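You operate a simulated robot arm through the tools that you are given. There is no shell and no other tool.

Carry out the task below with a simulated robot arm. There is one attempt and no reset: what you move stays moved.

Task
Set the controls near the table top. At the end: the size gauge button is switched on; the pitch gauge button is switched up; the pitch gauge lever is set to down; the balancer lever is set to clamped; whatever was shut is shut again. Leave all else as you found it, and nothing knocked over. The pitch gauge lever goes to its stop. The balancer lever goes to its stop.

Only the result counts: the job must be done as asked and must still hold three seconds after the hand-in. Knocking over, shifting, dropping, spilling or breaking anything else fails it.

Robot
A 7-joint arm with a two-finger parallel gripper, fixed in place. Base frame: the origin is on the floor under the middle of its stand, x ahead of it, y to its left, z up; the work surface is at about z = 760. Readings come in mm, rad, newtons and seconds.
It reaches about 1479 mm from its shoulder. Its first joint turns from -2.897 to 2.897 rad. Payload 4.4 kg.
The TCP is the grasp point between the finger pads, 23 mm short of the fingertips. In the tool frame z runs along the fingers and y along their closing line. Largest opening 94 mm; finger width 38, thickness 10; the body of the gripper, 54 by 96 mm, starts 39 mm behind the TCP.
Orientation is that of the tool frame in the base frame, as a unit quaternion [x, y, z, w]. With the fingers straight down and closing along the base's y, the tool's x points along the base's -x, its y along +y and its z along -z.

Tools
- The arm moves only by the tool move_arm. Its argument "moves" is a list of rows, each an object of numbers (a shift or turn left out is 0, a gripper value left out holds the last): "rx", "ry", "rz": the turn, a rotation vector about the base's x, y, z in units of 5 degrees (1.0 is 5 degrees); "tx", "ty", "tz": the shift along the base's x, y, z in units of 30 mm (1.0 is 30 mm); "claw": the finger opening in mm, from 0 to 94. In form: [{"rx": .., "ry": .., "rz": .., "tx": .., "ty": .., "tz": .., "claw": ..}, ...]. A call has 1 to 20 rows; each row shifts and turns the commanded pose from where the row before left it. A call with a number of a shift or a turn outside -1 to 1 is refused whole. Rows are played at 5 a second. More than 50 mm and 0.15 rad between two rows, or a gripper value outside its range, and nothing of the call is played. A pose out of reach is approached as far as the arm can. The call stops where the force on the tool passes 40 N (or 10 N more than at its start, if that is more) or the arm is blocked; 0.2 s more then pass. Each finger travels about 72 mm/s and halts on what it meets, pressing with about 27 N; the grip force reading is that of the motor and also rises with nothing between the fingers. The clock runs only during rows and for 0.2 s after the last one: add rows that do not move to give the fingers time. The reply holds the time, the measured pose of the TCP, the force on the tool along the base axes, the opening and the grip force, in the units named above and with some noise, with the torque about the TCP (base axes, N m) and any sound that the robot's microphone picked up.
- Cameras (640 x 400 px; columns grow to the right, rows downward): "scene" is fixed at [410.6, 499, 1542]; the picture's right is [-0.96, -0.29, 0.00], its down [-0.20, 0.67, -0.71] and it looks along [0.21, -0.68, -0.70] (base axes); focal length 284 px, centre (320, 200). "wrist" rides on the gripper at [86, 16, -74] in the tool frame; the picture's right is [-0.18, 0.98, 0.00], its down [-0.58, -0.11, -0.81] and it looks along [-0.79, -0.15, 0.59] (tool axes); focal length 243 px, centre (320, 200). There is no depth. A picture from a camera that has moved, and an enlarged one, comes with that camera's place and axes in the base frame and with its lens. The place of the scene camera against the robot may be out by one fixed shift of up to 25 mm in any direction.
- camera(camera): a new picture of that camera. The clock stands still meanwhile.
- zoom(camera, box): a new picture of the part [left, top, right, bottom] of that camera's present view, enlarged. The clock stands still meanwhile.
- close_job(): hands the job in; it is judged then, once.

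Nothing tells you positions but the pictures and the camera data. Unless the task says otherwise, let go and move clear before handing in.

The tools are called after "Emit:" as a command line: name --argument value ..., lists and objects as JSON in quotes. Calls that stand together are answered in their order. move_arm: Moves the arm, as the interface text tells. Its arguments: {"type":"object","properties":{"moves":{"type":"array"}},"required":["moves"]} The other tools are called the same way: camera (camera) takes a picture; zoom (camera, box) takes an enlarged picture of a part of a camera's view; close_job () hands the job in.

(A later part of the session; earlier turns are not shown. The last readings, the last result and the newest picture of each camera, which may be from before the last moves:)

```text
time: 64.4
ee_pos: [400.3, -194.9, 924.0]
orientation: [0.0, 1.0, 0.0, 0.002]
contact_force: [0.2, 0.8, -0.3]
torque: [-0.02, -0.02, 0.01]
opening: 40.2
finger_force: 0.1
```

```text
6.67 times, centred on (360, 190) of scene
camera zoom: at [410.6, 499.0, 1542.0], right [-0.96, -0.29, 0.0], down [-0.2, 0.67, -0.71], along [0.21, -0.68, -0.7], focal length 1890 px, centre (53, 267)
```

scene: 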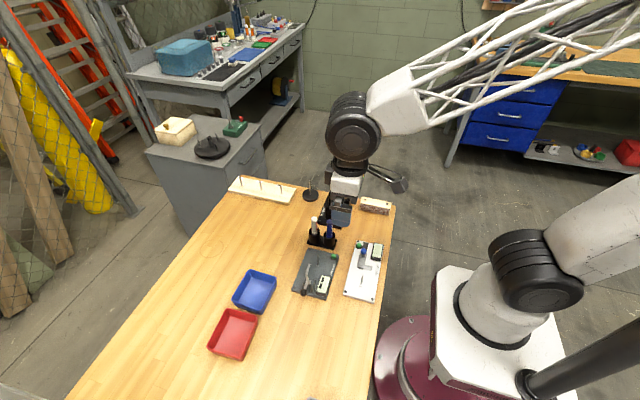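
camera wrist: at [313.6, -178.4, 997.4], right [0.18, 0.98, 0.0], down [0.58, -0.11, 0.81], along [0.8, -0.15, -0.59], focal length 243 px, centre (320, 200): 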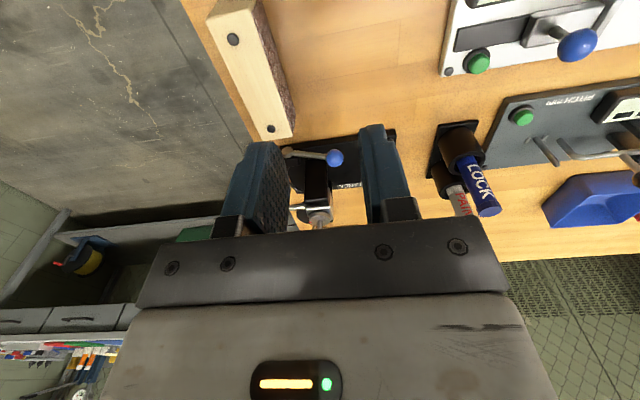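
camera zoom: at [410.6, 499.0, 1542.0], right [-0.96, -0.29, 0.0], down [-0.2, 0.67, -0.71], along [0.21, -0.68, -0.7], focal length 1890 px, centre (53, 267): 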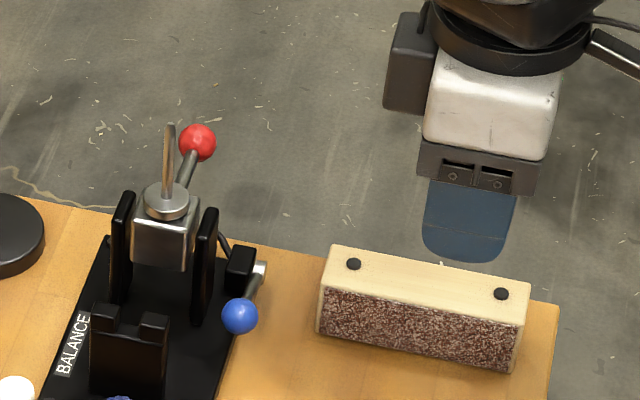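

The blue lever now rests on its far stop. To verify it really clamps the head (and in this direction), I'll check whether the red handle is held: rise clear of the spindle first and turn the wrist 90°.

Emit:
move_arm --moves '[{"tz": 1}, {"tz": 1}, {"tz": 0.3, "claw": 50}, {}]'

Emit:
move_arm --moves '[{"rz": 1, "tx": 0.29, "ty": -0.2}, {"rz": 1, "tx": 0.29, "ty": -0.2}, {"rz": 1, "tx": 0.29, "ty": -0.2}, {"rz": 1, "tx": 0.29, "ty": -0.2}, {"rz": 1, "tx": 0.29, "ty": -0.2}, {"rz": 1, "tx": 0.29, "ty": -0.2}, {"rz": 1, "tx": 0.29, "ty": -0.2}, {"rz": 1, "tx": 0.29, "ty": -0.2}, {"rz": 1, "tx": 0.29, "ty": -0.2}, {"rz": 1, "tx": 0.29, "ty": -0.2}, {"rz": 1, "tx": 0.29, "ty": -0.2}, {"rz": 1, "tx": 0.29, "ty": -0.2}, {"rz": 1, "tx": 0.29, "ty": -0.2}, {"rz": 1, "tx": 0.29, "ty": -0.2}, {"rz": 1, "tx": 0.29, "ty": -0.2}, {"rz": 1, "tx": 0.29, "ty": -0.2}, {"rz": 1, "tx": 0.29, "ty": -0.2}, {"rz": 1, "tx": 0.29, "ty": -0.2}, {}]'

Emit:
camera --camera "wrist"

Emit:
zoom --camera "wrist" --box '[260, 0, 420, 130]'

```text
time: 65.4
ee_pos: [402.4, -194.2, 993.1]
orientation: [0.0, 1.0, 0.001, 0.001]
contact_force: [0.1, -0.1, 0.2]
torque: [-0.01, -0.02, 0.0]
opening: 49.9
finger_force: 0.1
```

```text
time: 69.4
ee_pos: [558.4, -302.9, 994.0]
orientation: [0.708, -0.707, -0.002, 0.0]
contact_force: [-0.4, -0.8, 0.6]
torque: [0.0, 0.01, 0.01]
opening: 50.2
finger_force: 0.1
```

```text
taken
camera wrist: at [541.9, -388.5, 1067.0], right [-0.98, 0.18, 0.0], down [0.11, 0.58, 0.81], along [0.15, 0.8, -0.59], focal length 243 px, centre (320, 200)
```

wrist: 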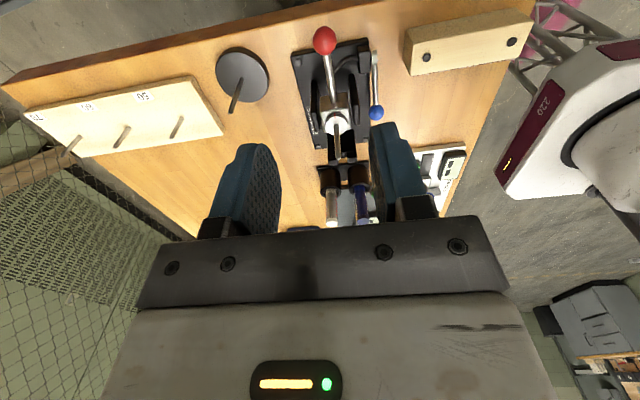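

```text
3.08 times, centred on (340, 65) of wrist
camera zoom: at [541.9, -388.5, 1067.0], right [-0.98, 0.18, 0.0], down [0.11, 0.58, 0.81], along [0.15, 0.8, -0.59], focal length 746 px, centre (258, 615)
```

zoom: 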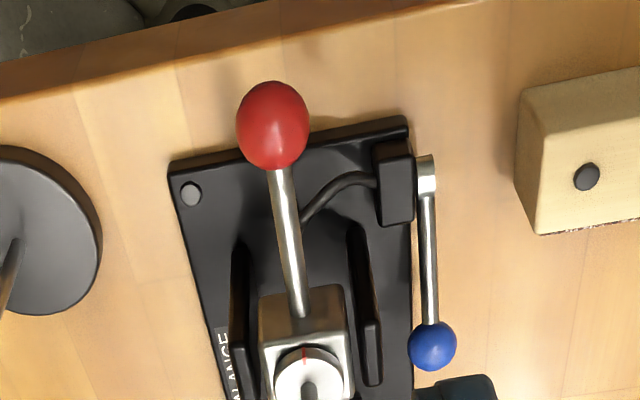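

Red ball is at ≈ (554,−300,825). I'll lower open fingers around it.

Emit:
move_arm --moves '[{"tx": -0.14, "ty": 0.1, "tz": -1}, {"tz": -1}, {"tz": -1}, {"tz": -1}, {}]'

Emit:
camera --camera "wrist"

Emit:
zoom --camera "scene" --box '[320, 150, 400, 220]'

```text
time: 70.6
ee_pos: [554.0, -301.2, 872.4]
orientation: [-0.706, 0.708, 0.001, 0.001]
contact_force: [0.3, -0.3, 0.0]
torque: [-0.01, 0.0, 0.01]
opening: 50.1
finger_force: 0.1
```

```text
taken
camera wrist: at [537.3, -386.5, 946.3], right [-0.98, 0.18, 0.0], down [0.11, 0.58, 0.81], along [0.15, 0.8, -0.59], focal length 243 px, centre (320, 200)
```

wrist: 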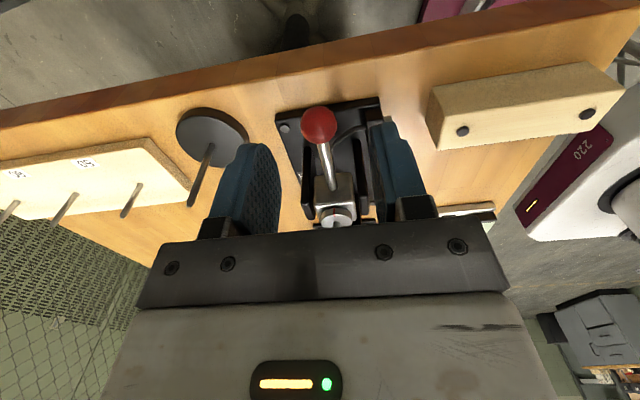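

```text
5.71 times, centred on (360, 185) of scene
camera zoom: at [410.6, 499.0, 1542.0], right [-0.96, -0.29, 0.0], down [-0.2, 0.67, -0.71], along [0.21, -0.68, -0.7], focal length 1620 px, centre (91, 286)
```

zoom: 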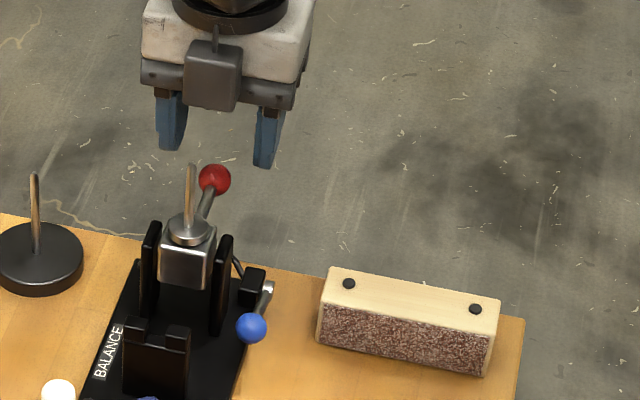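

Emit:
move_arm --moves '[{"tz": -0.7}, {"tz": -0.75}, {}]'

Emit:
camera --camera "wrist"

Emit:
zoom --camera "scene" --box '[320, 150, 400, 220]'

```text
time: 71.4
ee_pos: [553.4, -300.7, 830.1]
orientation: [-0.707, 0.707, 0.001, 0.001]
contact_force: [-0.3, 0.1, 0.7]
torque: [0.01, 0.02, -0.02]
opening: 50.0
finger_force: 0.0
```

```text
taken
camera wrist: at [537.5, -386.6, 903.6], right [-0.98, 0.18, 0.0], down [0.11, 0.58, 0.81], along [0.15, 0.8, -0.59], focal length 243 px, centre (320, 200)
```

wrist: 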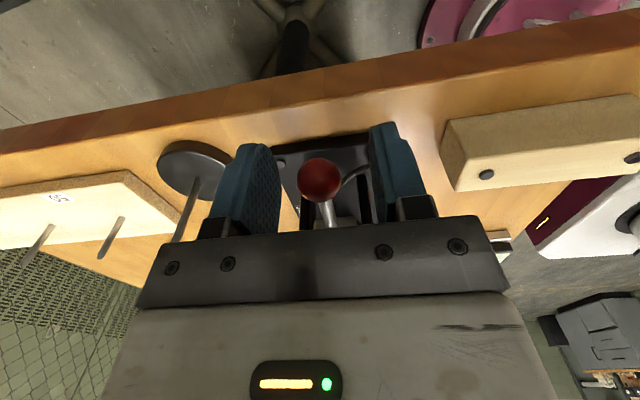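

```text
5.71 times, centred on (360, 185) of scene
camera zoom: at [410.6, 499.0, 1542.0], right [-0.96, -0.29, 0.0], down [-0.2, 0.67, -0.71], along [0.21, -0.68, -0.7], focal length 1620 px, centre (91, 286)
```

zoom: 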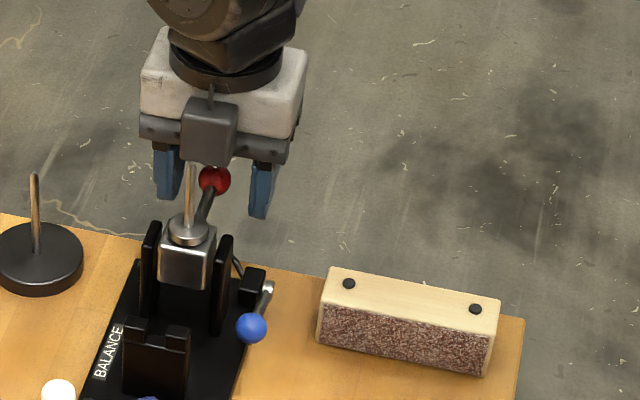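

Centred on the ball. Closing on it, then a tiny lift test.

Emit:
move_arm --moves '[{"tz": -0.12, "tx": 0.03}, {"claw": 15}, {}, {}]'

```text
time: 72.4
ee_pos: [555.1, -300.9, 826.5]
orientation: [0.708, -0.707, -0.001, -0.001]
contact_force: [2.3, 0.2, -3.3]
torque: [-0.22, 0.0, -0.01]
opening: 21.3
finger_force: 44.7
```

Emit:
move_arm --moves '[{"tz": 0.04}, {}]'

Emit:
move_arm --moves '[{"tz": 0.04}, {}]'

```text
time: 73.0
ee_pos: [555.9, -300.8, 827.9]
orientation: [0.708, -0.707, -0.001, -0.002]
contact_force: [12.3, -5.4, -16.4]
torque: [-1.14, 0.04, -0.07]
opening: 21.3
finger_force: 44.6
```

```text
time: 73.6
ee_pos: [554.9, -301.1, 829.3]
orientation: [0.707, -0.707, -0.001, -0.002]
contact_force: [15.8, -2.3, -17.0]
torque: [-1.16, 0.03, -0.01]
opening: 21.4
finger_force: 45.0
```

Emit:
zoom --camera "scene" --box '[320, 150, 400, 220]'

Emit:
zoom --camera "wrist" --box '[270, 120, 390, 230]'

```text
5.71 times, centred on (360, 185) of scene
camera zoom: at [410.6, 499.0, 1542.0], right [-0.96, -0.29, 0.0], down [-0.2, 0.67, -0.71], along [0.21, -0.68, -0.7], focal length 1620 px, centre (91, 286)
```

zoom: 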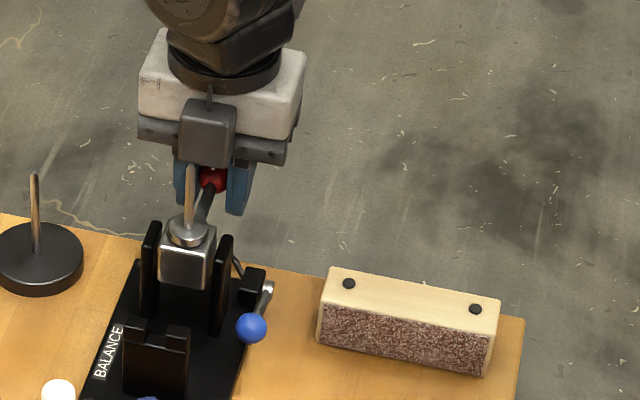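

```text
3.64 times, centred on (330, 175) of wrist
camera zoom: at [538.4, -386.3, 902.4], right [-0.98, 0.18, 0.0], down [0.11, 0.58, 0.81], along [0.15, 0.8, -0.59], focal length 882 px, centre (284, 291)
```

zoom: 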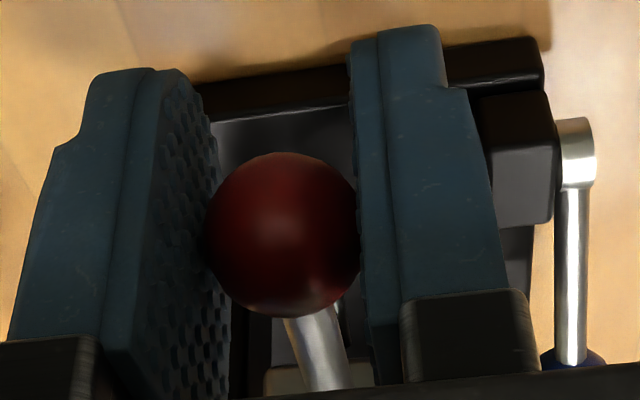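

Emit:
zoom --camera "scene" --box '[334, 164, 366, 204]'

Emit:
move_arm --moves '[{"tz": -0.08}, {}]'

Emit:
zoom --camera "scene" --box '[334, 164, 366, 204]'

```text
10.00 times, centred on (350, 184) of scene
camera zoom: at [410.6, 499.0, 1542.0], right [-0.96, -0.29, 0.0], down [-0.2, 0.67, -0.71], along [0.21, -0.68, -0.7], focal length 2836 px, centre (20, 360)
```

zoom: 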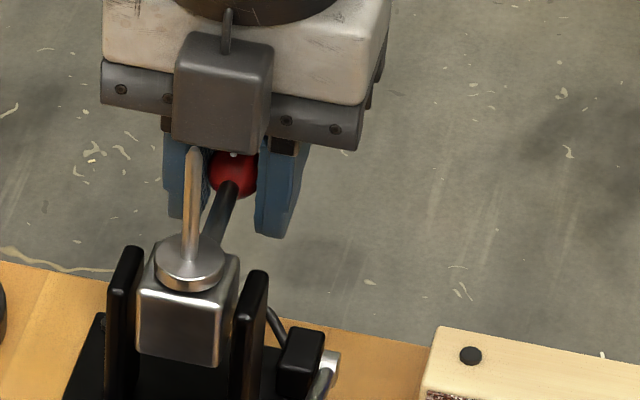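

```text
time: 74.2
ee_pos: [555.2, -301.0, 826.5]
orientation: [0.707, -0.707, -0.001, -0.002]
contact_force: [-0.8, -0.6, 16.3]
torque: [1.15, -0.02, -0.02]
opening: 21.3
finger_force: 44.9
```

```text
10.00 times, centred on (350, 184) of scene
camera zoom: at [410.6, 499.0, 1542.0], right [-0.96, -0.29, 0.0], down [-0.2, 0.67, -0.71], along [0.21, -0.68, -0.7], focal length 2836 px, centre (20, 360)
```

zoom: 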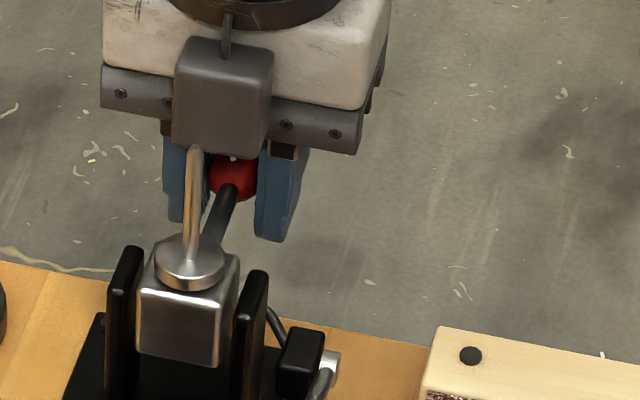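

The ball and spindle tilted slightly with the gripper, so the head itself swings freely with the blue lever in this position. I'll release the red ball and check that it is back where it was.

Emit:
move_arm --moves '[{"claw": 50}, {}, {}]'

Emit:
zoom --camera "scene" --box '[334, 164, 366, 204]'

Emit:
zoom --camera "wrist" --box '[270, 120, 390, 230]'

```text
time: 75.0
ee_pos: [553.8, -299.7, 826.9]
orientation: [0.707, -0.707, -0.001, -0.001]
contact_force: [0.3, 0.5, -0.4]
torque: [0.0, 0.0, 0.02]
opening: 50.1
finger_force: 0.1
```

```text
10.00 times, centred on (350, 184) of scene
camera zoom: at [410.6, 499.0, 1542.0], right [-0.96, -0.29, 0.0], down [-0.2, 0.67, -0.71], along [0.21, -0.68, -0.7], focal length 2836 px, centre (20, 360)
```

zoom: 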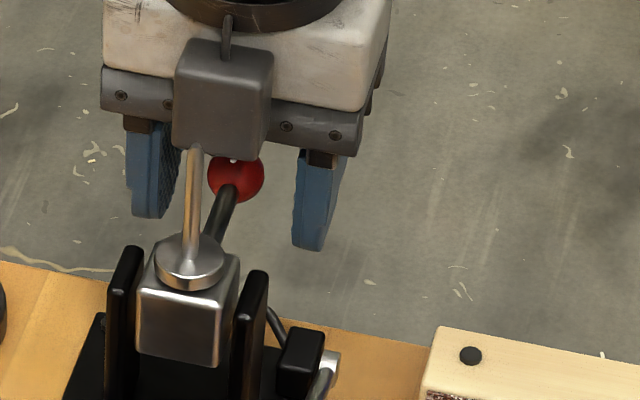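

```text
3.64 times, centred on (330, 175) of wrist
camera zoom: at [538.2, -386.1, 899.9], right [-0.98, 0.18, 0.0], down [0.11, 0.58, 0.81], along [0.15, 0.8, -0.59], focal length 882 px, centre (284, 291)
```

zoom: 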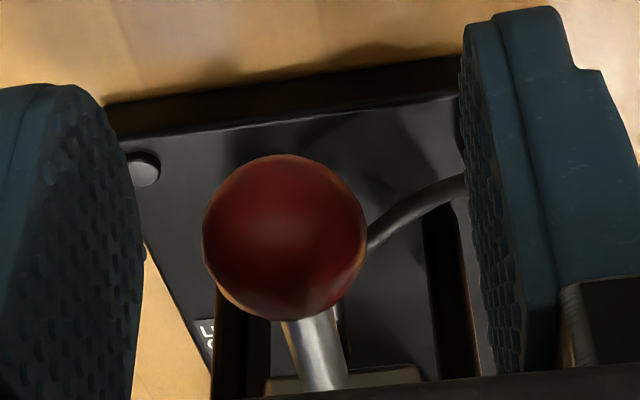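

Emit:
move_arm --moves '[{"tz": 0.5}, {"tz": 1}, {"tz": 1}, {"tz": 1}, {"tz": 1, "ty": -0.5}, {"ty": -1}, {}]'

Emit:
zoom --camera "scene" --box '[310, 170, 390, 220]'

Emit:
camera --camera "wrist"

```text
time: 76.6
ee_pos: [554.4, -344.9, 961.7]
orientation: [-0.707, 0.707, 0.002, 0.002]
contact_force: [-0.1, 0.5, -0.6]
torque: [-0.01, 0.0, -0.03]
opening: 49.8
finger_force: 0.0
```

```text
8.00 times, centred on (350, 195) of scene
camera zoom: at [410.6, 499.0, 1542.0], right [-0.96, -0.29, 0.0], down [-0.2, 0.67, -0.71], along [0.21, -0.68, -0.7], focal length 2268 px, centre (80, 240)
```

zoom: 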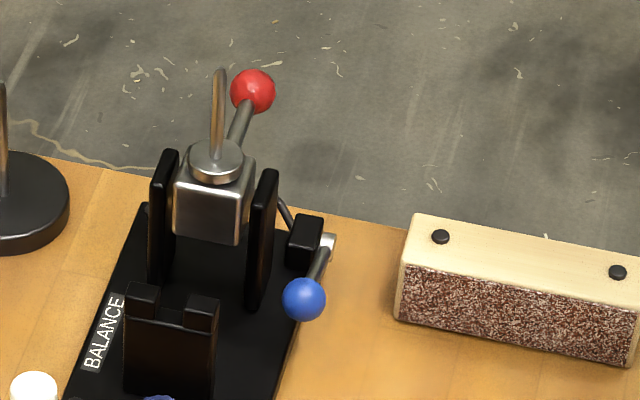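

```text
taken
camera wrist: at [538.6, -430.7, 1034.8], right [-0.98, 0.18, 0.0], down [0.11, 0.58, 0.81], along [0.15, 0.8, -0.59], focal length 243 px, centre (320, 200)
```

wrist: 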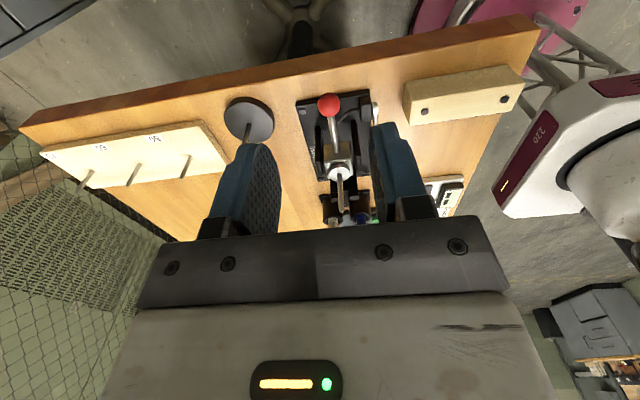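

The head is exactly as at the start. The blue lever's upright position may instead be the locking one, so I'll put it back upright and repeat the red-handle test to learn what it does. Rotating back first, staying above the spindle.

Emit:
move_arm --moves '[{"tz": 1}, {"rz": -1, "tx": -0.117, "ty": 0.274}, {"rz": -1, "tx": -0.117, "ty": 0.274}, {"rz": -1, "tx": -0.117, "ty": 0.274}, {"rz": -1, "tx": -0.117, "ty": 0.274}, {"rz": -1, "tx": -0.117, "ty": 0.274}, {"rz": -1, "tx": -0.117, "ty": 0.274}, {"rz": -1, "tx": -0.117, "ty": 0.274}, {"rz": -1, "tx": -0.117, "ty": 0.274}, {"rz": -1, "tx": -0.117, "ty": 0.274}, {"rz": -1, "tx": -0.117, "ty": 0.274}, {"rz": -1, "tx": -0.117, "ty": 0.274}, {"rz": -1, "tx": -0.117, "ty": 0.274}, {"rz": -1, "tx": -0.117, "ty": 0.274}, {"rz": -1, "tx": -0.117, "ty": 0.274}, {"rz": -1, "tx": -0.117, "ty": 0.274}, {"rz": -1, "tx": -0.117, "ty": 0.274}, {"rz": -1, "tx": -0.117, "ty": 0.274}, {"rz": -1, "tx": -0.117, "ty": 0.274}]'

Emit:
move_arm --moves '[{"ry": -1, "claw": 40}, {"ry": -1, "tx": -0.1}, {"ry": -1, "ty": -0.1}, {}]'

Emit:
camera --camera "wrist"

```text
time: 80.6
ee_pos: [492.3, -197.5, 991.9]
orientation: [0.0, 1.0, 0.001, 0.003]
contact_force: [0.7, -0.3, 0.5]
torque: [0.0, 0.0, -0.01]
opening: 50.0
finger_force: 0.1
```

```text
time: 81.6
ee_pos: [488.8, -200.3, 992.0]
orientation: [0.0, 0.991, 0.0, 0.133]
contact_force: [-0.8, 0.6, 0.0]
torque: [-0.02, 0.01, -0.03]
opening: 39.9
finger_force: 0.0
```

```text
taken
camera wrist: at [385.4, -183.5, 1039.7], right [0.18, 0.98, 0.05], down [0.35, -0.11, 0.93], along [0.92, -0.15, -0.36], focal length 243 px, centre (320, 200)
```

wrist: 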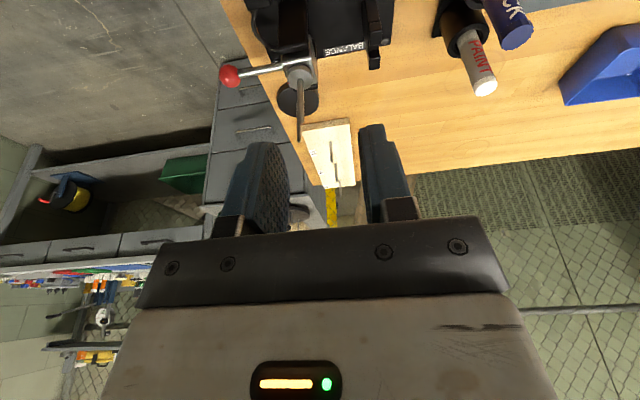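

Emit:
move_arm --moves '[{"tz": -0.95, "tx": 0.1, "ty": 0.05}, {"tz": -0.95}, {"tz": -0.95}, {"tz": -0.95}, {"tz": -0.9}, {}]'

Emit:
camera --camera "wrist"

```text
time: 83.0
ee_pos: [492.4, -199.4, 852.6]
orientation: [-0.001, 0.991, -0.001, 0.133]
contact_force: [0.3, 0.1, -0.8]
torque: [0.01, 0.02, 0.02]
opening: 40.1
finger_force: 0.0
```

```text
taken
camera wrist: at [388.1, -181.9, 899.5], right [0.18, 0.98, 0.05], down [0.35, -0.11, 0.93], along [0.92, -0.15, -0.36], focal length 243 px, centre (320, 200)
```

wrist: 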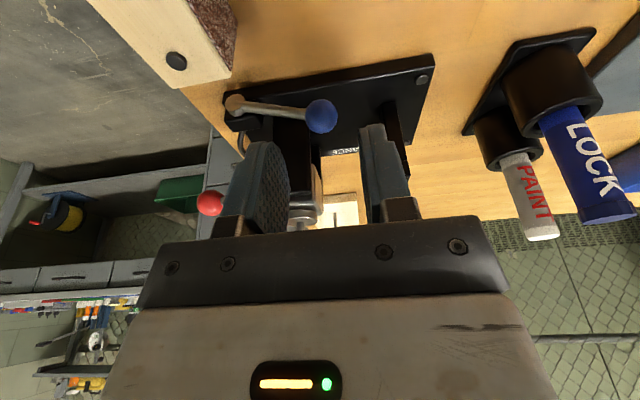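

Emit:
move_arm --moves '[{"tz": -0.5}, {"tz": -0.47}, {"ty": -0.25}, {"ty": -0.13, "tz": 0.1}, {"ty": -0.16, "tz": 0.21}, {"ty": -0.17, "tz": 0.22}, {"ty": -0.21, "tz": 0.17}, {"ty": -0.21, "tz": 0.17}, {}]'

Emit:
camera --camera "wrist"

```text
time: 84.8
ee_pos: [492.0, -229.3, 846.3]
orientation: [-0.002, 0.991, 0.0, 0.133]
contact_force: [-7.9, 27.3, 24.8]
torque: [1.13, 0.27, 0.87]
opening: 51.8
finger_force: 14.1
stopped in row 8: the force on the tool passed its limit at 42 N (the readings are from after the stop); the commanded pose is now the measured one
```

```text
taken
camera wrist: at [388.5, -211.9, 894.3], right [0.17, 0.98, 0.05], down [0.35, -0.11, 0.93], along [0.92, -0.15, -0.36], focal length 243 px, centre (320, 200)
```

wrist: 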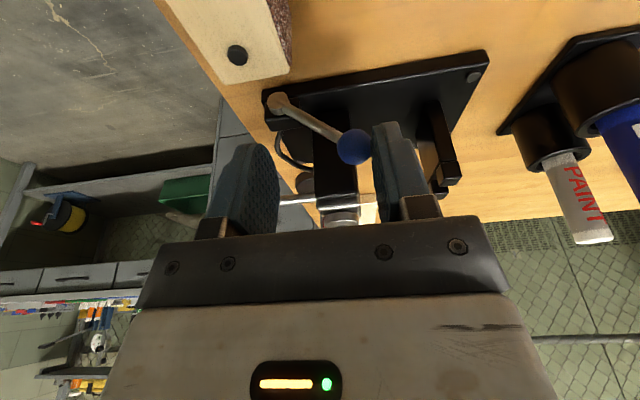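

The finger rode up over the ball. I'll back off, come lower so the finger face meets the ball at its middle, and push again.

Emit:
move_arm --moves '[{"ty": 0.35}, {"ty": 0.2}, {"tz": -0.5}, {}]'

Emit:
camera --camera "wrist"

```text
time: 85.8
ee_pos: [492.7, -213.1, 830.6]
orientation: [0.0, 0.991, 0.0, 0.133]
contact_force: [0.5, -0.1, 0.8]
torque: [0.01, 0.0, -0.03]
opening: 40.1
finger_force: 0.0
```

```text
taken
camera wrist: at [388.3, -195.8, 878.6], right [0.18, 0.98, 0.05], down [0.35, -0.11, 0.93], along [0.92, -0.15, -0.36], focal length 243 px, centre (320, 200)
```

wrist: 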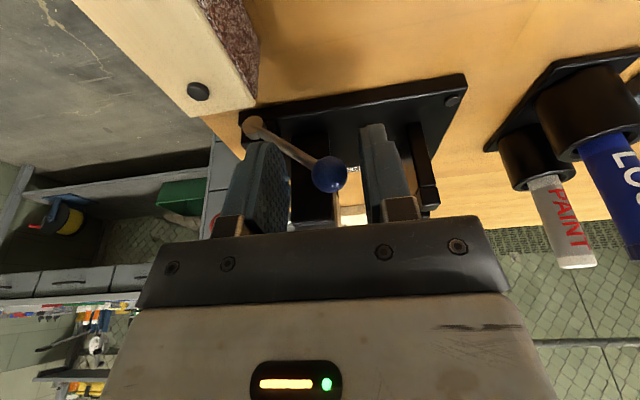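

Emit:
move_arm --moves '[{"ty": -0.25}, {"ty": -0.2, "tz": 0.1}, {"ty": -0.2, "tz": 0.1}, {"ty": -0.2, "tz": 0.08}, {"ty": -0.2, "tz": 0.07}, {}]'

Emit:
camera --camera "wrist"

```text
time: 87.2
ee_pos: [492.4, -245.0, 840.3]
orientation: [-0.001, 0.991, 0.0, 0.133]
contact_force: [-0.1, -0.3, 0.3]
torque: [0.0, 0.01, 0.01]
opening: 40.0
finger_force: 0.5
```

```text
taken
camera wrist: at [389.0, -227.6, 889.5], right [0.18, 0.98, 0.05], down [0.35, -0.11, 0.93], along [0.92, -0.15, -0.36], focal length 243 px, centre (320, 200)
```

wrist: 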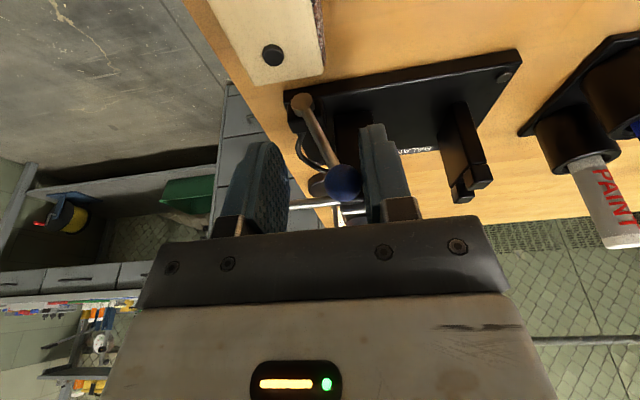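

Moving well now. Continuing to the upright stop.

Emit:
move_arm --moves '[{"ty": -0.2, "tz": 0.1}, {"ty": -0.2, "tz": 0.08}, {"ty": -0.2, "tz": 0.05}, {"ty": -0.1}, {"ty": -0.05}, {}]'

Emit:
camera --camera "wrist"

```text
time: 88.6
ee_pos: [491.3, -267.9, 847.2]
orientation: [-0.001, 0.991, -0.001, 0.132]
contact_force: [0.9, 6.1, -1.7]
torque: [0.03, 0.01, 0.06]
opening: 42.8
finger_force: 3.8
```

```text
taken
camera wrist: at [388.4, -249.7, 895.9], right [0.18, 0.98, 0.05], down [0.35, -0.11, 0.93], along [0.92, -0.15, -0.36], focal length 243 px, centre (320, 200)
```

wrist: 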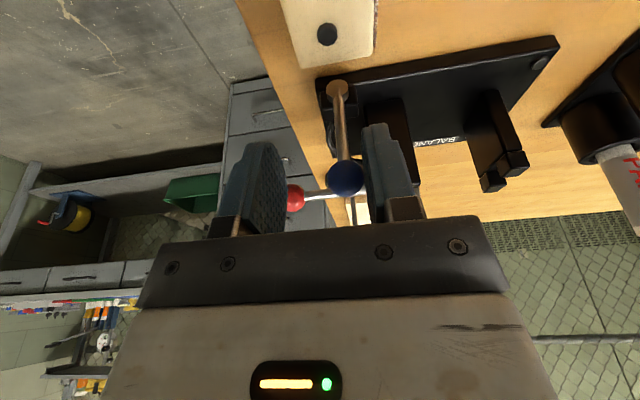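

The blue lever is back on its upright stop. Now I'll rise, turn, and repeat the red-handle lift test.

Emit:
move_arm --moves '[{"ty": 0.25}, {"tz": 1}, {"tz": 1}, {"tz": 1}, {"tz": 1}, {"tz": 0.8, "claw": 50}, {"ry": 1}, {"ry": 1}, {"ry": 1}, {}]'

Emit:
move_arm --moves '[{"rz": 1, "tx": 0.12, "ty": -0.075}, {"rz": 1, "tx": 0.12, "ty": -0.075}, {"rz": 1, "tx": 0.12, "ty": -0.075}, {"rz": 1, "tx": 0.12, "ty": -0.075}, {"rz": 1, "tx": 0.12, "ty": -0.075}, {"rz": 1, "tx": 0.12, "ty": -0.075}, {"rz": 1, "tx": 0.12, "ty": -0.075}, {"rz": 1, "tx": 0.12, "ty": -0.075}, {"rz": 1, "tx": 0.12, "ty": -0.075}, {"rz": 1, "tx": 0.12, "ty": -0.075}, {"rz": 1, "tx": 0.12, "ty": -0.075}, {"rz": 1, "tx": 0.12, "ty": -0.075}, {"rz": 1, "tx": 0.12, "ty": -0.075}, {"rz": 1, "tx": 0.12, "ty": -0.075}, {"rz": 1, "tx": 0.12, "ty": -0.075}, {"rz": 1, "tx": 0.12, "ty": -0.075}, {"rz": 1, "tx": 0.12, "ty": -0.075}, {"rz": 1, "tx": 0.12, "ty": -0.075}, {}]'

Emit:
zoom --camera "wrist" --box '[260, 0, 420, 130]'

```text
time: 90.8
ee_pos: [492.6, -260.6, 992.4]
orientation: [0.0, 1.0, 0.0, 0.002]
contact_force: [0.1, -0.4, 0.1]
torque: [0.0, 0.01, 0.03]
opening: 50.1
finger_force: 0.0
```

```text
time: 94.8
ee_pos: [556.5, -299.3, 991.4]
orientation: [0.708, -0.706, -0.001, -0.002]
contact_force: [-0.9, 0.8, 0.0]
torque: [0.02, -0.02, -0.04]
opening: 50.0
finger_force: 0.1
```

```text
3.08 times, centred on (340, 65) of wrist
camera zoom: at [540.3, -384.9, 1065.0], right [-0.98, 0.18, 0.0], down [0.11, 0.58, 0.81], along [0.15, 0.8, -0.59], focal length 746 px, centre (258, 615)
```

zoom: 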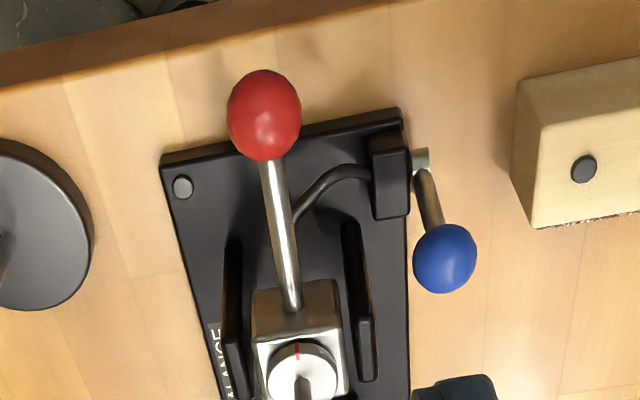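

Emit:
move_arm --moves '[{"tx": -0.07, "ty": -0.03, "tz": -1}, {"tz": -1}, {"tz": -1}, {"tz": -1}, {"tz": -0.9}, {"tz": -0.55}, {}]'

Emit:
move_arm --moves '[{"claw": 15}, {}, {}]'

```text
time: 96.4
ee_pos: [554.1, -300.0, 827.5]
orientation: [0.708, -0.706, -0.003, -0.001]
contact_force: [1.0, -0.2, 0.0]
torque: [0.03, 0.02, -0.02]
opening: 49.9
finger_force: 0.1
```

```text
time: 97.2
ee_pos: [554.7, -299.8, 828.3]
orientation: [0.708, -0.706, -0.001, -0.001]
contact_force: [7.1, -0.1, -4.3]
torque: [-0.28, -0.02, 0.02]
opening: 21.6
finger_force: 45.0
```

Emit:
move_arm --moves '[{"tz": 0.04}, {}]'

Emit:
move_arm --moves '[{"tz": 0.04}, {}]'

Emit:
zoom --camera "scene" --box '[334, 164, 366, 204]'

```text
time: 97.8
ee_pos: [554.9, -300.4, 829.6]
orientation: [0.708, -0.706, -0.001, -0.002]
contact_force: [12.9, -7.5, -16.3]
torque: [-1.22, 0.0, -0.01]
opening: 21.6
finger_force: 45.0
```

```text
time: 98.4
ee_pos: [554.6, -300.9, 832.2]
orientation: [0.708, -0.706, -0.001, -0.002]
contact_force: [16.1, -6.8, -16.9]
torque: [-1.17, 0.02, -0.03]
opening: 21.7
finger_force: 45.2
```

```text
10.00 times, centred on (350, 184) of scene
camera zoom: at [410.6, 499.0, 1542.0], right [-0.96, -0.29, 0.0], down [-0.2, 0.67, -0.71], along [0.21, -0.68, -0.7], focal length 2836 px, centre (20, 360)
```

zoom: 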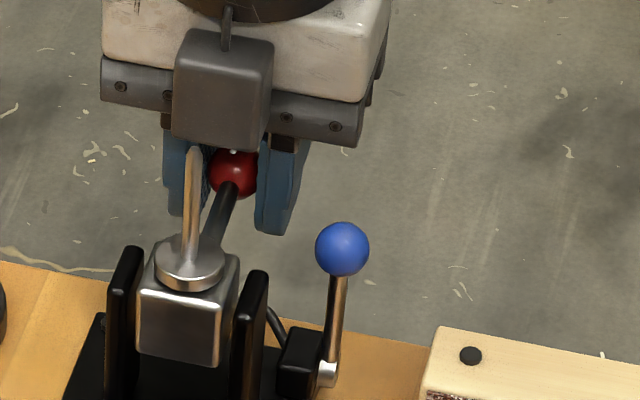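

Same response as before, so the head just swings and the blue lever doesn't physically lock it; the cable-operated blue lever is the separate clamp control. I'll lower the red ball back, release it, and confirm it's unchanged.

Emit:
move_arm --moves '[{"tz": -0.08}, {}, {"claw": 50}, {}, {}]'

Emit:
move_arm --moves '[{"tz": 0.5}, {"tz": 1}, {"tz": 1}, {"tz": 1}, {"tz": 1}, {"tz": 0.7}, {}]'

Emit:
zoom --camera "scene" --box '[310, 170, 390, 220]'

Emit:
zoom --camera "wrist" --box '[260, 0, 420, 130]'

```text
time: 99.6
ee_pos: [555.5, -301.1, 828.8]
orientation: [0.708, -0.706, -0.002, -0.002]
contact_force: [-0.4, 0.0, 0.7]
torque: [-0.01, 0.01, -0.03]
opening: 50.1
finger_force: 0.1
```

```text
time: 101.2
ee_pos: [556.0, -299.0, 983.3]
orientation: [0.708, -0.706, -0.002, -0.002]
contact_force: [-1.2, -0.3, 0.4]
torque: [-0.03, -0.01, -0.02]
opening: 50.0
finger_force: 0.1
```

```text
8.00 times, centred on (350, 195) of scene
camera zoom: at [410.6, 499.0, 1542.0], right [-0.96, -0.29, 0.0], down [-0.2, 0.67, -0.71], along [0.21, -0.68, -0.7], focal length 2268 px, centre (80, 240)
```

zoom: 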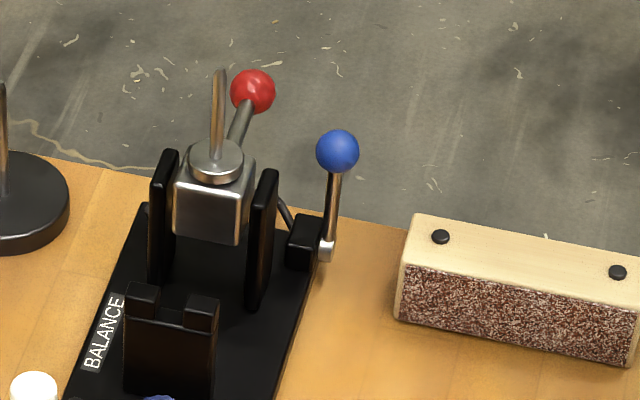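

```text
3.08 times, centred on (340, 65) of wrist
camera zoom: at [539.3, -385.9, 1057.7], right [-0.98, 0.18, 0.0], down [0.11, 0.58, 0.81], along [0.15, 0.8, -0.59], focal length 746 px, centre (258, 615)
```

zoom: 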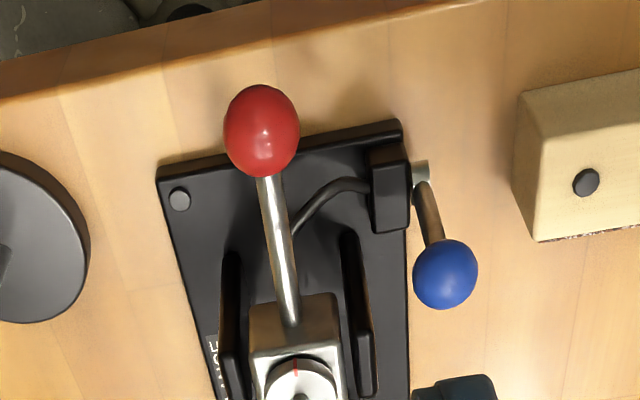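

Everything on the balancer is exactly as at the start again. I'll now set the blue clamp lever to its other stop for good: rotate back and straddle its ball.

Emit:
move_arm --moves '[{"rz": -1, "tx": -0.119, "ty": 0.083}, {"rz": -1, "tx": -0.119, "ty": 0.083}, {"rz": -1, "tx": -0.119, "ty": 0.083}, {"rz": -1, "tx": -0.119, "ty": 0.083}, {"rz": -1, "tx": -0.119, "ty": 0.083}, {"rz": -1, "tx": -0.119, "ty": 0.083}, {"rz": -1, "tx": -0.119, "ty": 0.083}, {"rz": -1, "tx": -0.119, "ty": 0.083}, {"rz": -1, "tx": -0.119, "ty": 0.083}, {"rz": -1, "tx": -0.119, "ty": 0.083}, {"rz": -1, "tx": -0.119, "ty": 0.083}, {"rz": -1, "tx": -0.119, "ty": 0.083}, {"rz": -1, "tx": -0.119, "ty": 0.083}, {"rz": -1, "tx": -0.119, "ty": 0.083}, {"rz": -1, "tx": -0.119, "ty": 0.083}, {"rz": -1, "tx": -0.119, "ty": 0.083}, {"rz": -1, "tx": -0.119, "ty": 0.083}, {"rz": -1, "tx": -0.119, "ty": 0.083}]'

Emit:
move_arm --moves '[{"ry": -1, "claw": 40}, {"ry": -1}, {"ry": -1}, {"tz": -1}, {"tz": -1}, {"tz": -0.8}, {}]'

Emit:
camera --camera "wrist"

```text
time: 105.0
ee_pos: [490.4, -254.9, 983.8]
orientation: [0.0, 1.0, 0.0, 0.002]
contact_force: [-0.3, 0.0, 0.1]
torque: [0.01, -0.02, 0.01]
opening: 50.0
finger_force: 0.2
```

```text
time: 106.6
ee_pos: [490.0, -254.8, 900.0]
orientation: [-0.001, 0.991, -0.001, 0.133]
contact_force: [-0.3, 0.1, 0.3]
torque: [-0.01, 0.02, 0.01]
opening: 39.9
finger_force: 0.0
```

```text
taken
camera wrist: at [386.2, -238.0, 947.5], right [0.18, 0.98, 0.05], down [0.35, -0.11, 0.93], along [0.92, -0.15, -0.36], focal length 243 px, centre (320, 200)
```

wrist: 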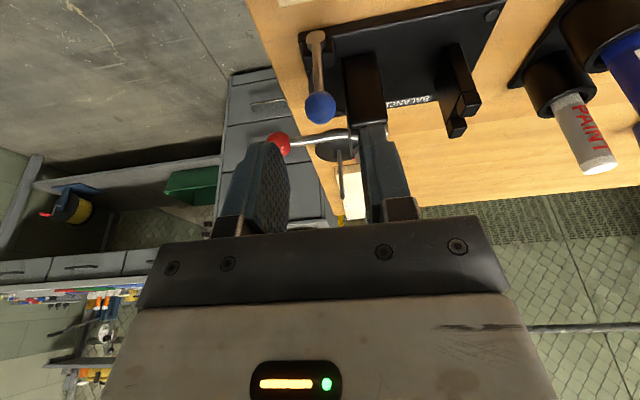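

Emit:
move_arm --moves '[{"tz": -0.8, "tx": 0.13}, {"tz": -0.87}, {"ty": 0.35}, {"ty": 0.2}, {"ty": 0.2, "tz": -0.05}, {"ty": 0.2, "tz": -0.1}, {"ty": 0.12, "tz": -0.05}, {"ty": 0.12, "tz": -0.05}, {"ty": 0.1, "tz": -0.15}, {"ty": 0.17, "tz": -0.1}, {"ty": 0.17, "tz": -0.1}, {"ty": 0.13, "tz": -0.13}, {"ty": 0.13, "tz": -0.15}, {}]'

Emit:
camera --camera "wrist"

```text
time: 109.6
ee_pos: [494.7, -198.8, 823.4]
orientation: [-0.001, 0.991, 0.001, 0.133]
contact_force: [0.0, 0.5, 0.4]
torque: [0.01, 0.0, -0.04]
opening: 40.0
finger_force: 0.0
```

```text
taken
camera wrist: at [390.6, -181.5, 871.9], right [0.18, 0.98, 0.05], down [0.35, -0.11, 0.93], along [0.92, -0.15, -0.36], focal length 243 px, centre (320, 200)
```

wrist: 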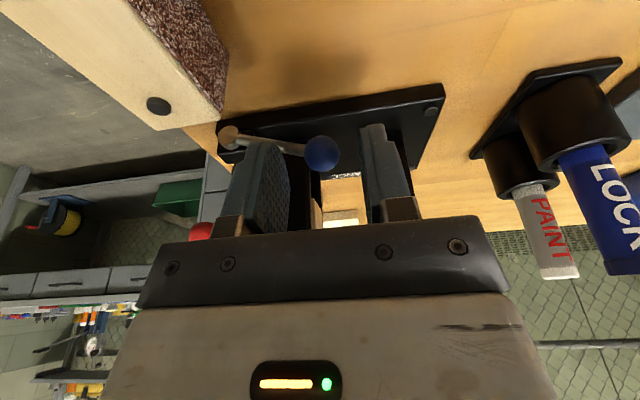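

Now press the last few millimetres onto the stop.

Emit:
move_arm --moves '[{"ty": 0.05, "tz": -0.08}, {"ty": 0.04, "tz": -0.07}]'

Emit:
move_arm --moves '[{"ty": 0.02, "tz": -0.04}, {}]'

```text
time: 110.2
ee_pos: [493.5, -196.2, 818.4]
orientation: [-0.001, 0.991, 0.0, 0.132]
contact_force: [-0.3, -0.1, -0.2]
torque: [0.02, 0.02, 0.03]
opening: 39.9
finger_force: 0.1
```

```text
time: 110.8
ee_pos: [493.9, -195.3, 817.9]
orientation: [-0.001, 0.991, 0.0, 0.132]
contact_force: [-2.5, -0.3, 6.4]
torque: [-0.14, -0.01, -0.05]
opening: 40.1
finger_force: 0.1
```

Emit:
move_arm --moves '[{"tz": -0.04}, {}]'

Emit:
zoom --camera "wrist" --box '[200, 90, 400, 215]'

```text
time: 111.4
ee_pos: [494.3, -194.7, 817.5]
orientation: [-0.001, 0.991, -0.001, 0.133]
contact_force: [-7.6, 0.6, 30.3]
torque: [-0.67, -0.24, 0.02]
opening: 40.5
finger_force: 0.4
```

```text
3.20 times, centred on (300, 152) of wrist
camera zoom: at [390.5, -178.4, 865.7], right [0.18, 0.98, 0.05], down [0.35, -0.11, 0.93], along [0.92, -0.15, -0.36], focal length 776 px, centre (384, 352)
```

zoom: 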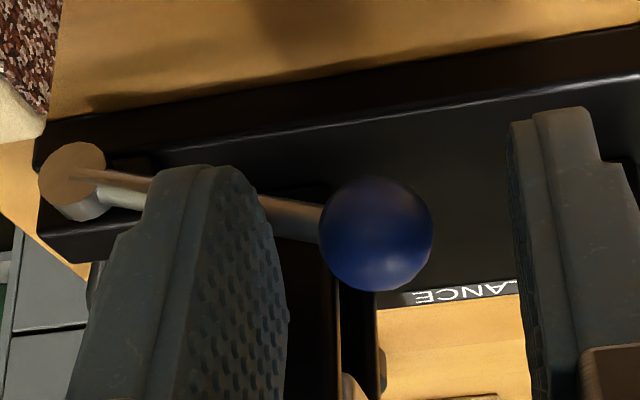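

30 N with no further motion: the clamp lever is hard on its stop. I'll lift straight off gently, then move out toward the pitch button.

Emit:
move_arm --moves '[{"tz": 0.1}, {"tz": 0.3}, {"tz": 0.8}, {"tz": 1}, {"tz": 1}, {"tz": 0.8}, {"ry": 1, "tx": -0.5}, {"ry": 1, "tx": -0.5}, {"ry": 1, "tx": -0.5, "claw": 0}, {}]'

Emit:
zoom --camera "scene" --box '[310, 170, 390, 220]'

Emit:
camera --camera "wrist"

```text
time: 113.6
ee_pos: [449.3, -195.0, 937.0]
orientation: [-0.001, 1.0, 0.0, 0.002]
contact_force: [-0.1, 0.0, -0.5]
torque: [0.0, -0.03, -0.02]
opening: 0.0
finger_force: 27.5
```

```text
8.00 times, centred on (350, 195) of scene
camera zoom: at [410.6, 499.0, 1542.0], right [-0.96, -0.29, 0.0], down [-0.2, 0.67, -0.71], along [0.21, -0.68, -0.7], focal length 2268 px, centre (80, 240)
```

zoom: 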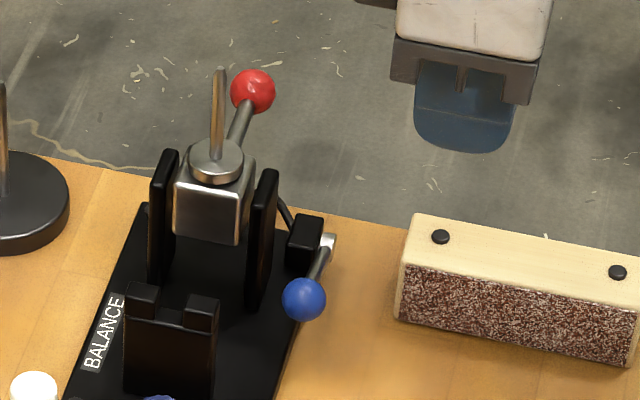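

```text
taken
camera wrist: at [361.9, -178.1, 1010.3], right [0.18, 0.98, 0.0], down [0.58, -0.11, 0.81], along [0.79, -0.15, -0.59], focal length 243 px, centre (320, 200)
```

wrist: 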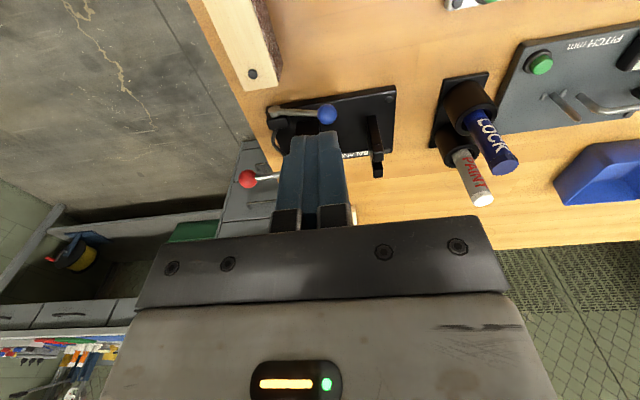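

The clamp lever holds at its stop. Before deciding on the pitch button, I'll record its "blocks shown" look at high zoom to compare heights after a press.

Emit:
zoom --camera "scene" --box '[326, 248, 342, 264]'

Emit:
zoom --camera "scene" --box '[352, 236, 368, 252]'

```text
16.00 times, centred on (334, 256) of scene
camera zoom: at [410.6, 499.0, 1542.0], right [-0.96, -0.29, 0.0], down [-0.2, 0.67, -0.71], along [0.21, -0.68, -0.7], focal length 4537 px, centre (96, -696)
```

zoom: 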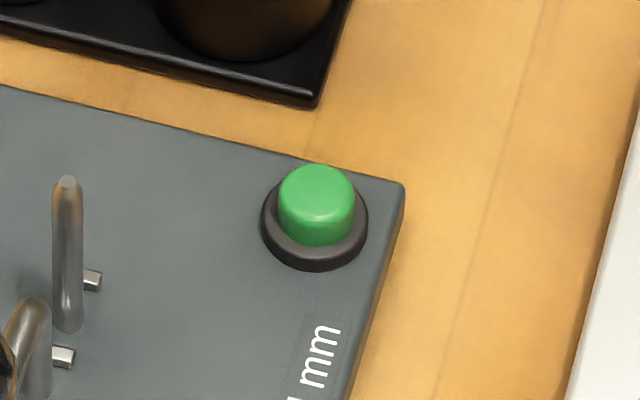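

```text
16.00 times, centred on (360, 244) of scene
camera zoom: at [410.6, 499.0, 1542.0], right [-0.96, -0.29, 0.0], down [-0.2, 0.67, -0.71], along [0.21, -0.68, -0.7], focal length 4537 px, centre (-320, -504)
```

zoom: 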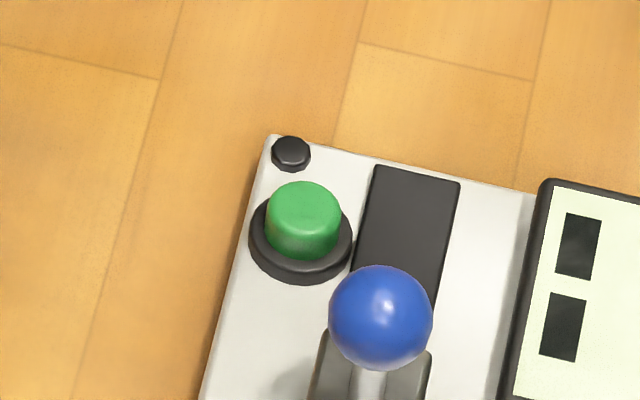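

Emit:
move_arm --moves '[{"tx": 0.186, "ty": 0.957}, {"tx": 0.186, "ty": 0.957}, {"tx": 0.186, "ty": 0.957}, {"tx": 0.186, "ty": 0.957}, {"tx": 0.186, "ty": 0.957}, {"tx": 0.186, "ty": 0.957}, {"tx": 0.186, "ty": 0.957}, {"tz": -1}, {"tz": -1}, {"tz": -0.7}, {}]'

Emit:
camera --camera "wrist"

```text
time: 116.0
ee_pos: [488.2, 4.8, 856.1]
orientation: [-0.001, 1.0, 0.001, 0.003]
contact_force: [-0.2, -0.5, -0.4]
torque: [-0.02, -0.02, 0.03]
opening: 0.0
finger_force: 27.0
```

```text
taken
camera wrist: at [400.3, 22.7, 929.3], right [0.18, 0.98, 0.0], down [0.58, -0.11, 0.81], along [0.8, -0.15, -0.59], focal length 243 px, centre (320, 200)
```

wrist: 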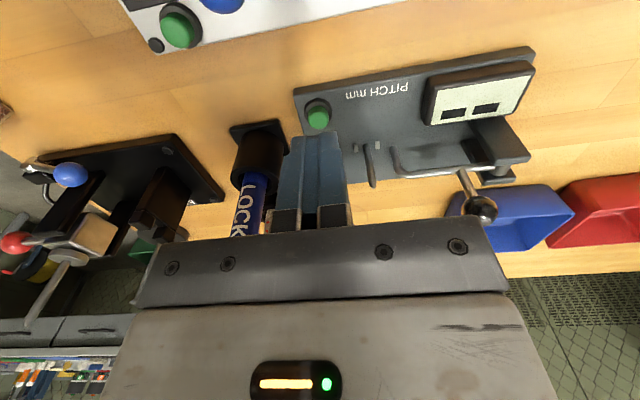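

Emit:
move_arm --moves '[{"tz": -0.8}, {"tz": -0.7}, {"tz": -0.15}, {"tz": -0.1}, {}]'

Emit:
zoom --camera "scene" --box '[310, 250, 350, 304]'

```text
time: 117.2
ee_pos: [487.2, 5.2, 803.6]
orientation: [-0.001, 1.0, 0.0, 0.002]
contact_force: [0.6, 0.2, 1.3]
torque: [0.04, -0.01, -0.05]
opening: 0.0
finger_force: 26.9
heard: click
```

```text
7.41 times, centred on (330, 277) of scene
camera zoom: at [410.6, 499.0, 1542.0], right [-0.96, -0.29, 0.0], down [-0.2, 0.67, -0.71], along [0.21, -0.68, -0.7], focal length 2100 px, centre (246, -370)
```

zoom: 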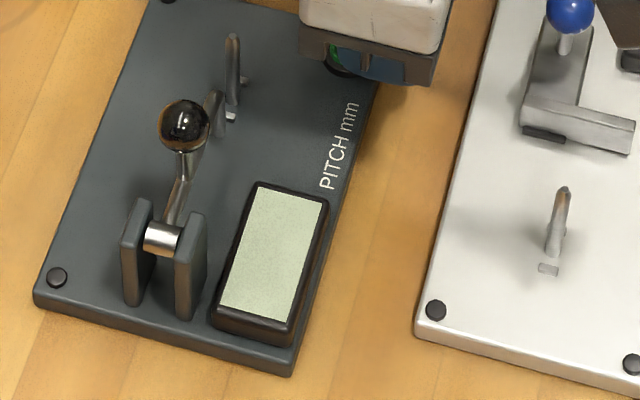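

One click; the pitch display went blank. Lifting straight off and comparing the button's height.

Emit:
move_arm --moves '[{"tz": 0.4}, {"tz": 1}, {"tz": 1}, {"tz": 1}, {"ty": -0.9, "tx": -0.3}, {"ty": -0.9, "tx": -0.3}, {"ty": -0.9, "tx": -0.3}, {"ty": -0.9, "tx": -0.3}, {"ty": -0.9, "tx": -0.3}, {"ty": -0.9, "tx": -0.3}, {}]'

Emit:
zoom --camera "scene" --box '[326, 248, 342, 264]'

Emit:
zoom --camera "scene" --box '[280, 170, 400, 305]'

```text
time: 119.6
ee_pos: [434.0, -156.9, 906.8]
orientation: [0.0, 1.0, 0.0, 0.003]
contact_force: [0.0, -0.3, -0.9]
torque: [-0.03, -0.01, 0.02]
opening: 0.2
finger_force: 27.4
```

```text
16.00 times, centred on (334, 256) of scene
camera zoom: at [410.6, 499.0, 1542.0], right [-0.96, -0.29, 0.0], down [-0.2, 0.67, -0.71], along [0.21, -0.68, -0.7], focal length 4537 px, centre (96, -696)
```

zoom: 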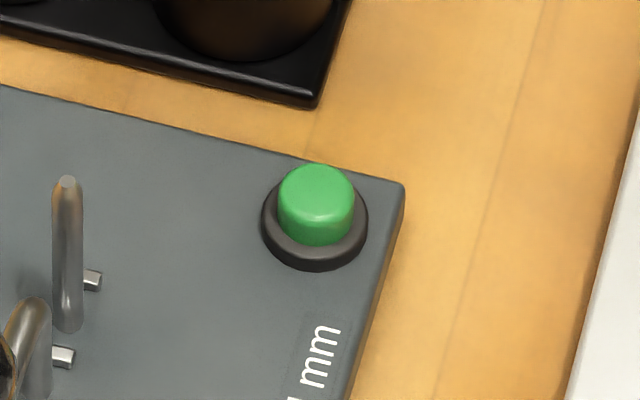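

```text
2.96 times, centred on (340, 238) of scene
camera zoom: at [410.6, 499.0, 1542.0], right [-0.96, -0.29, 0.0], down [-0.2, 0.67, -0.71], along [0.21, -0.68, -0.7], focal length 840 px, centre (261, 89)
```

zoom: 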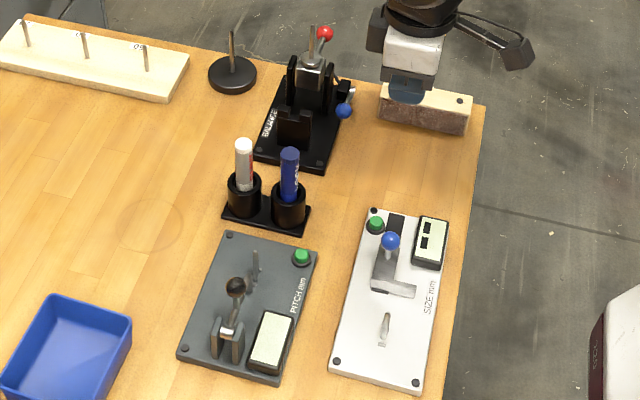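

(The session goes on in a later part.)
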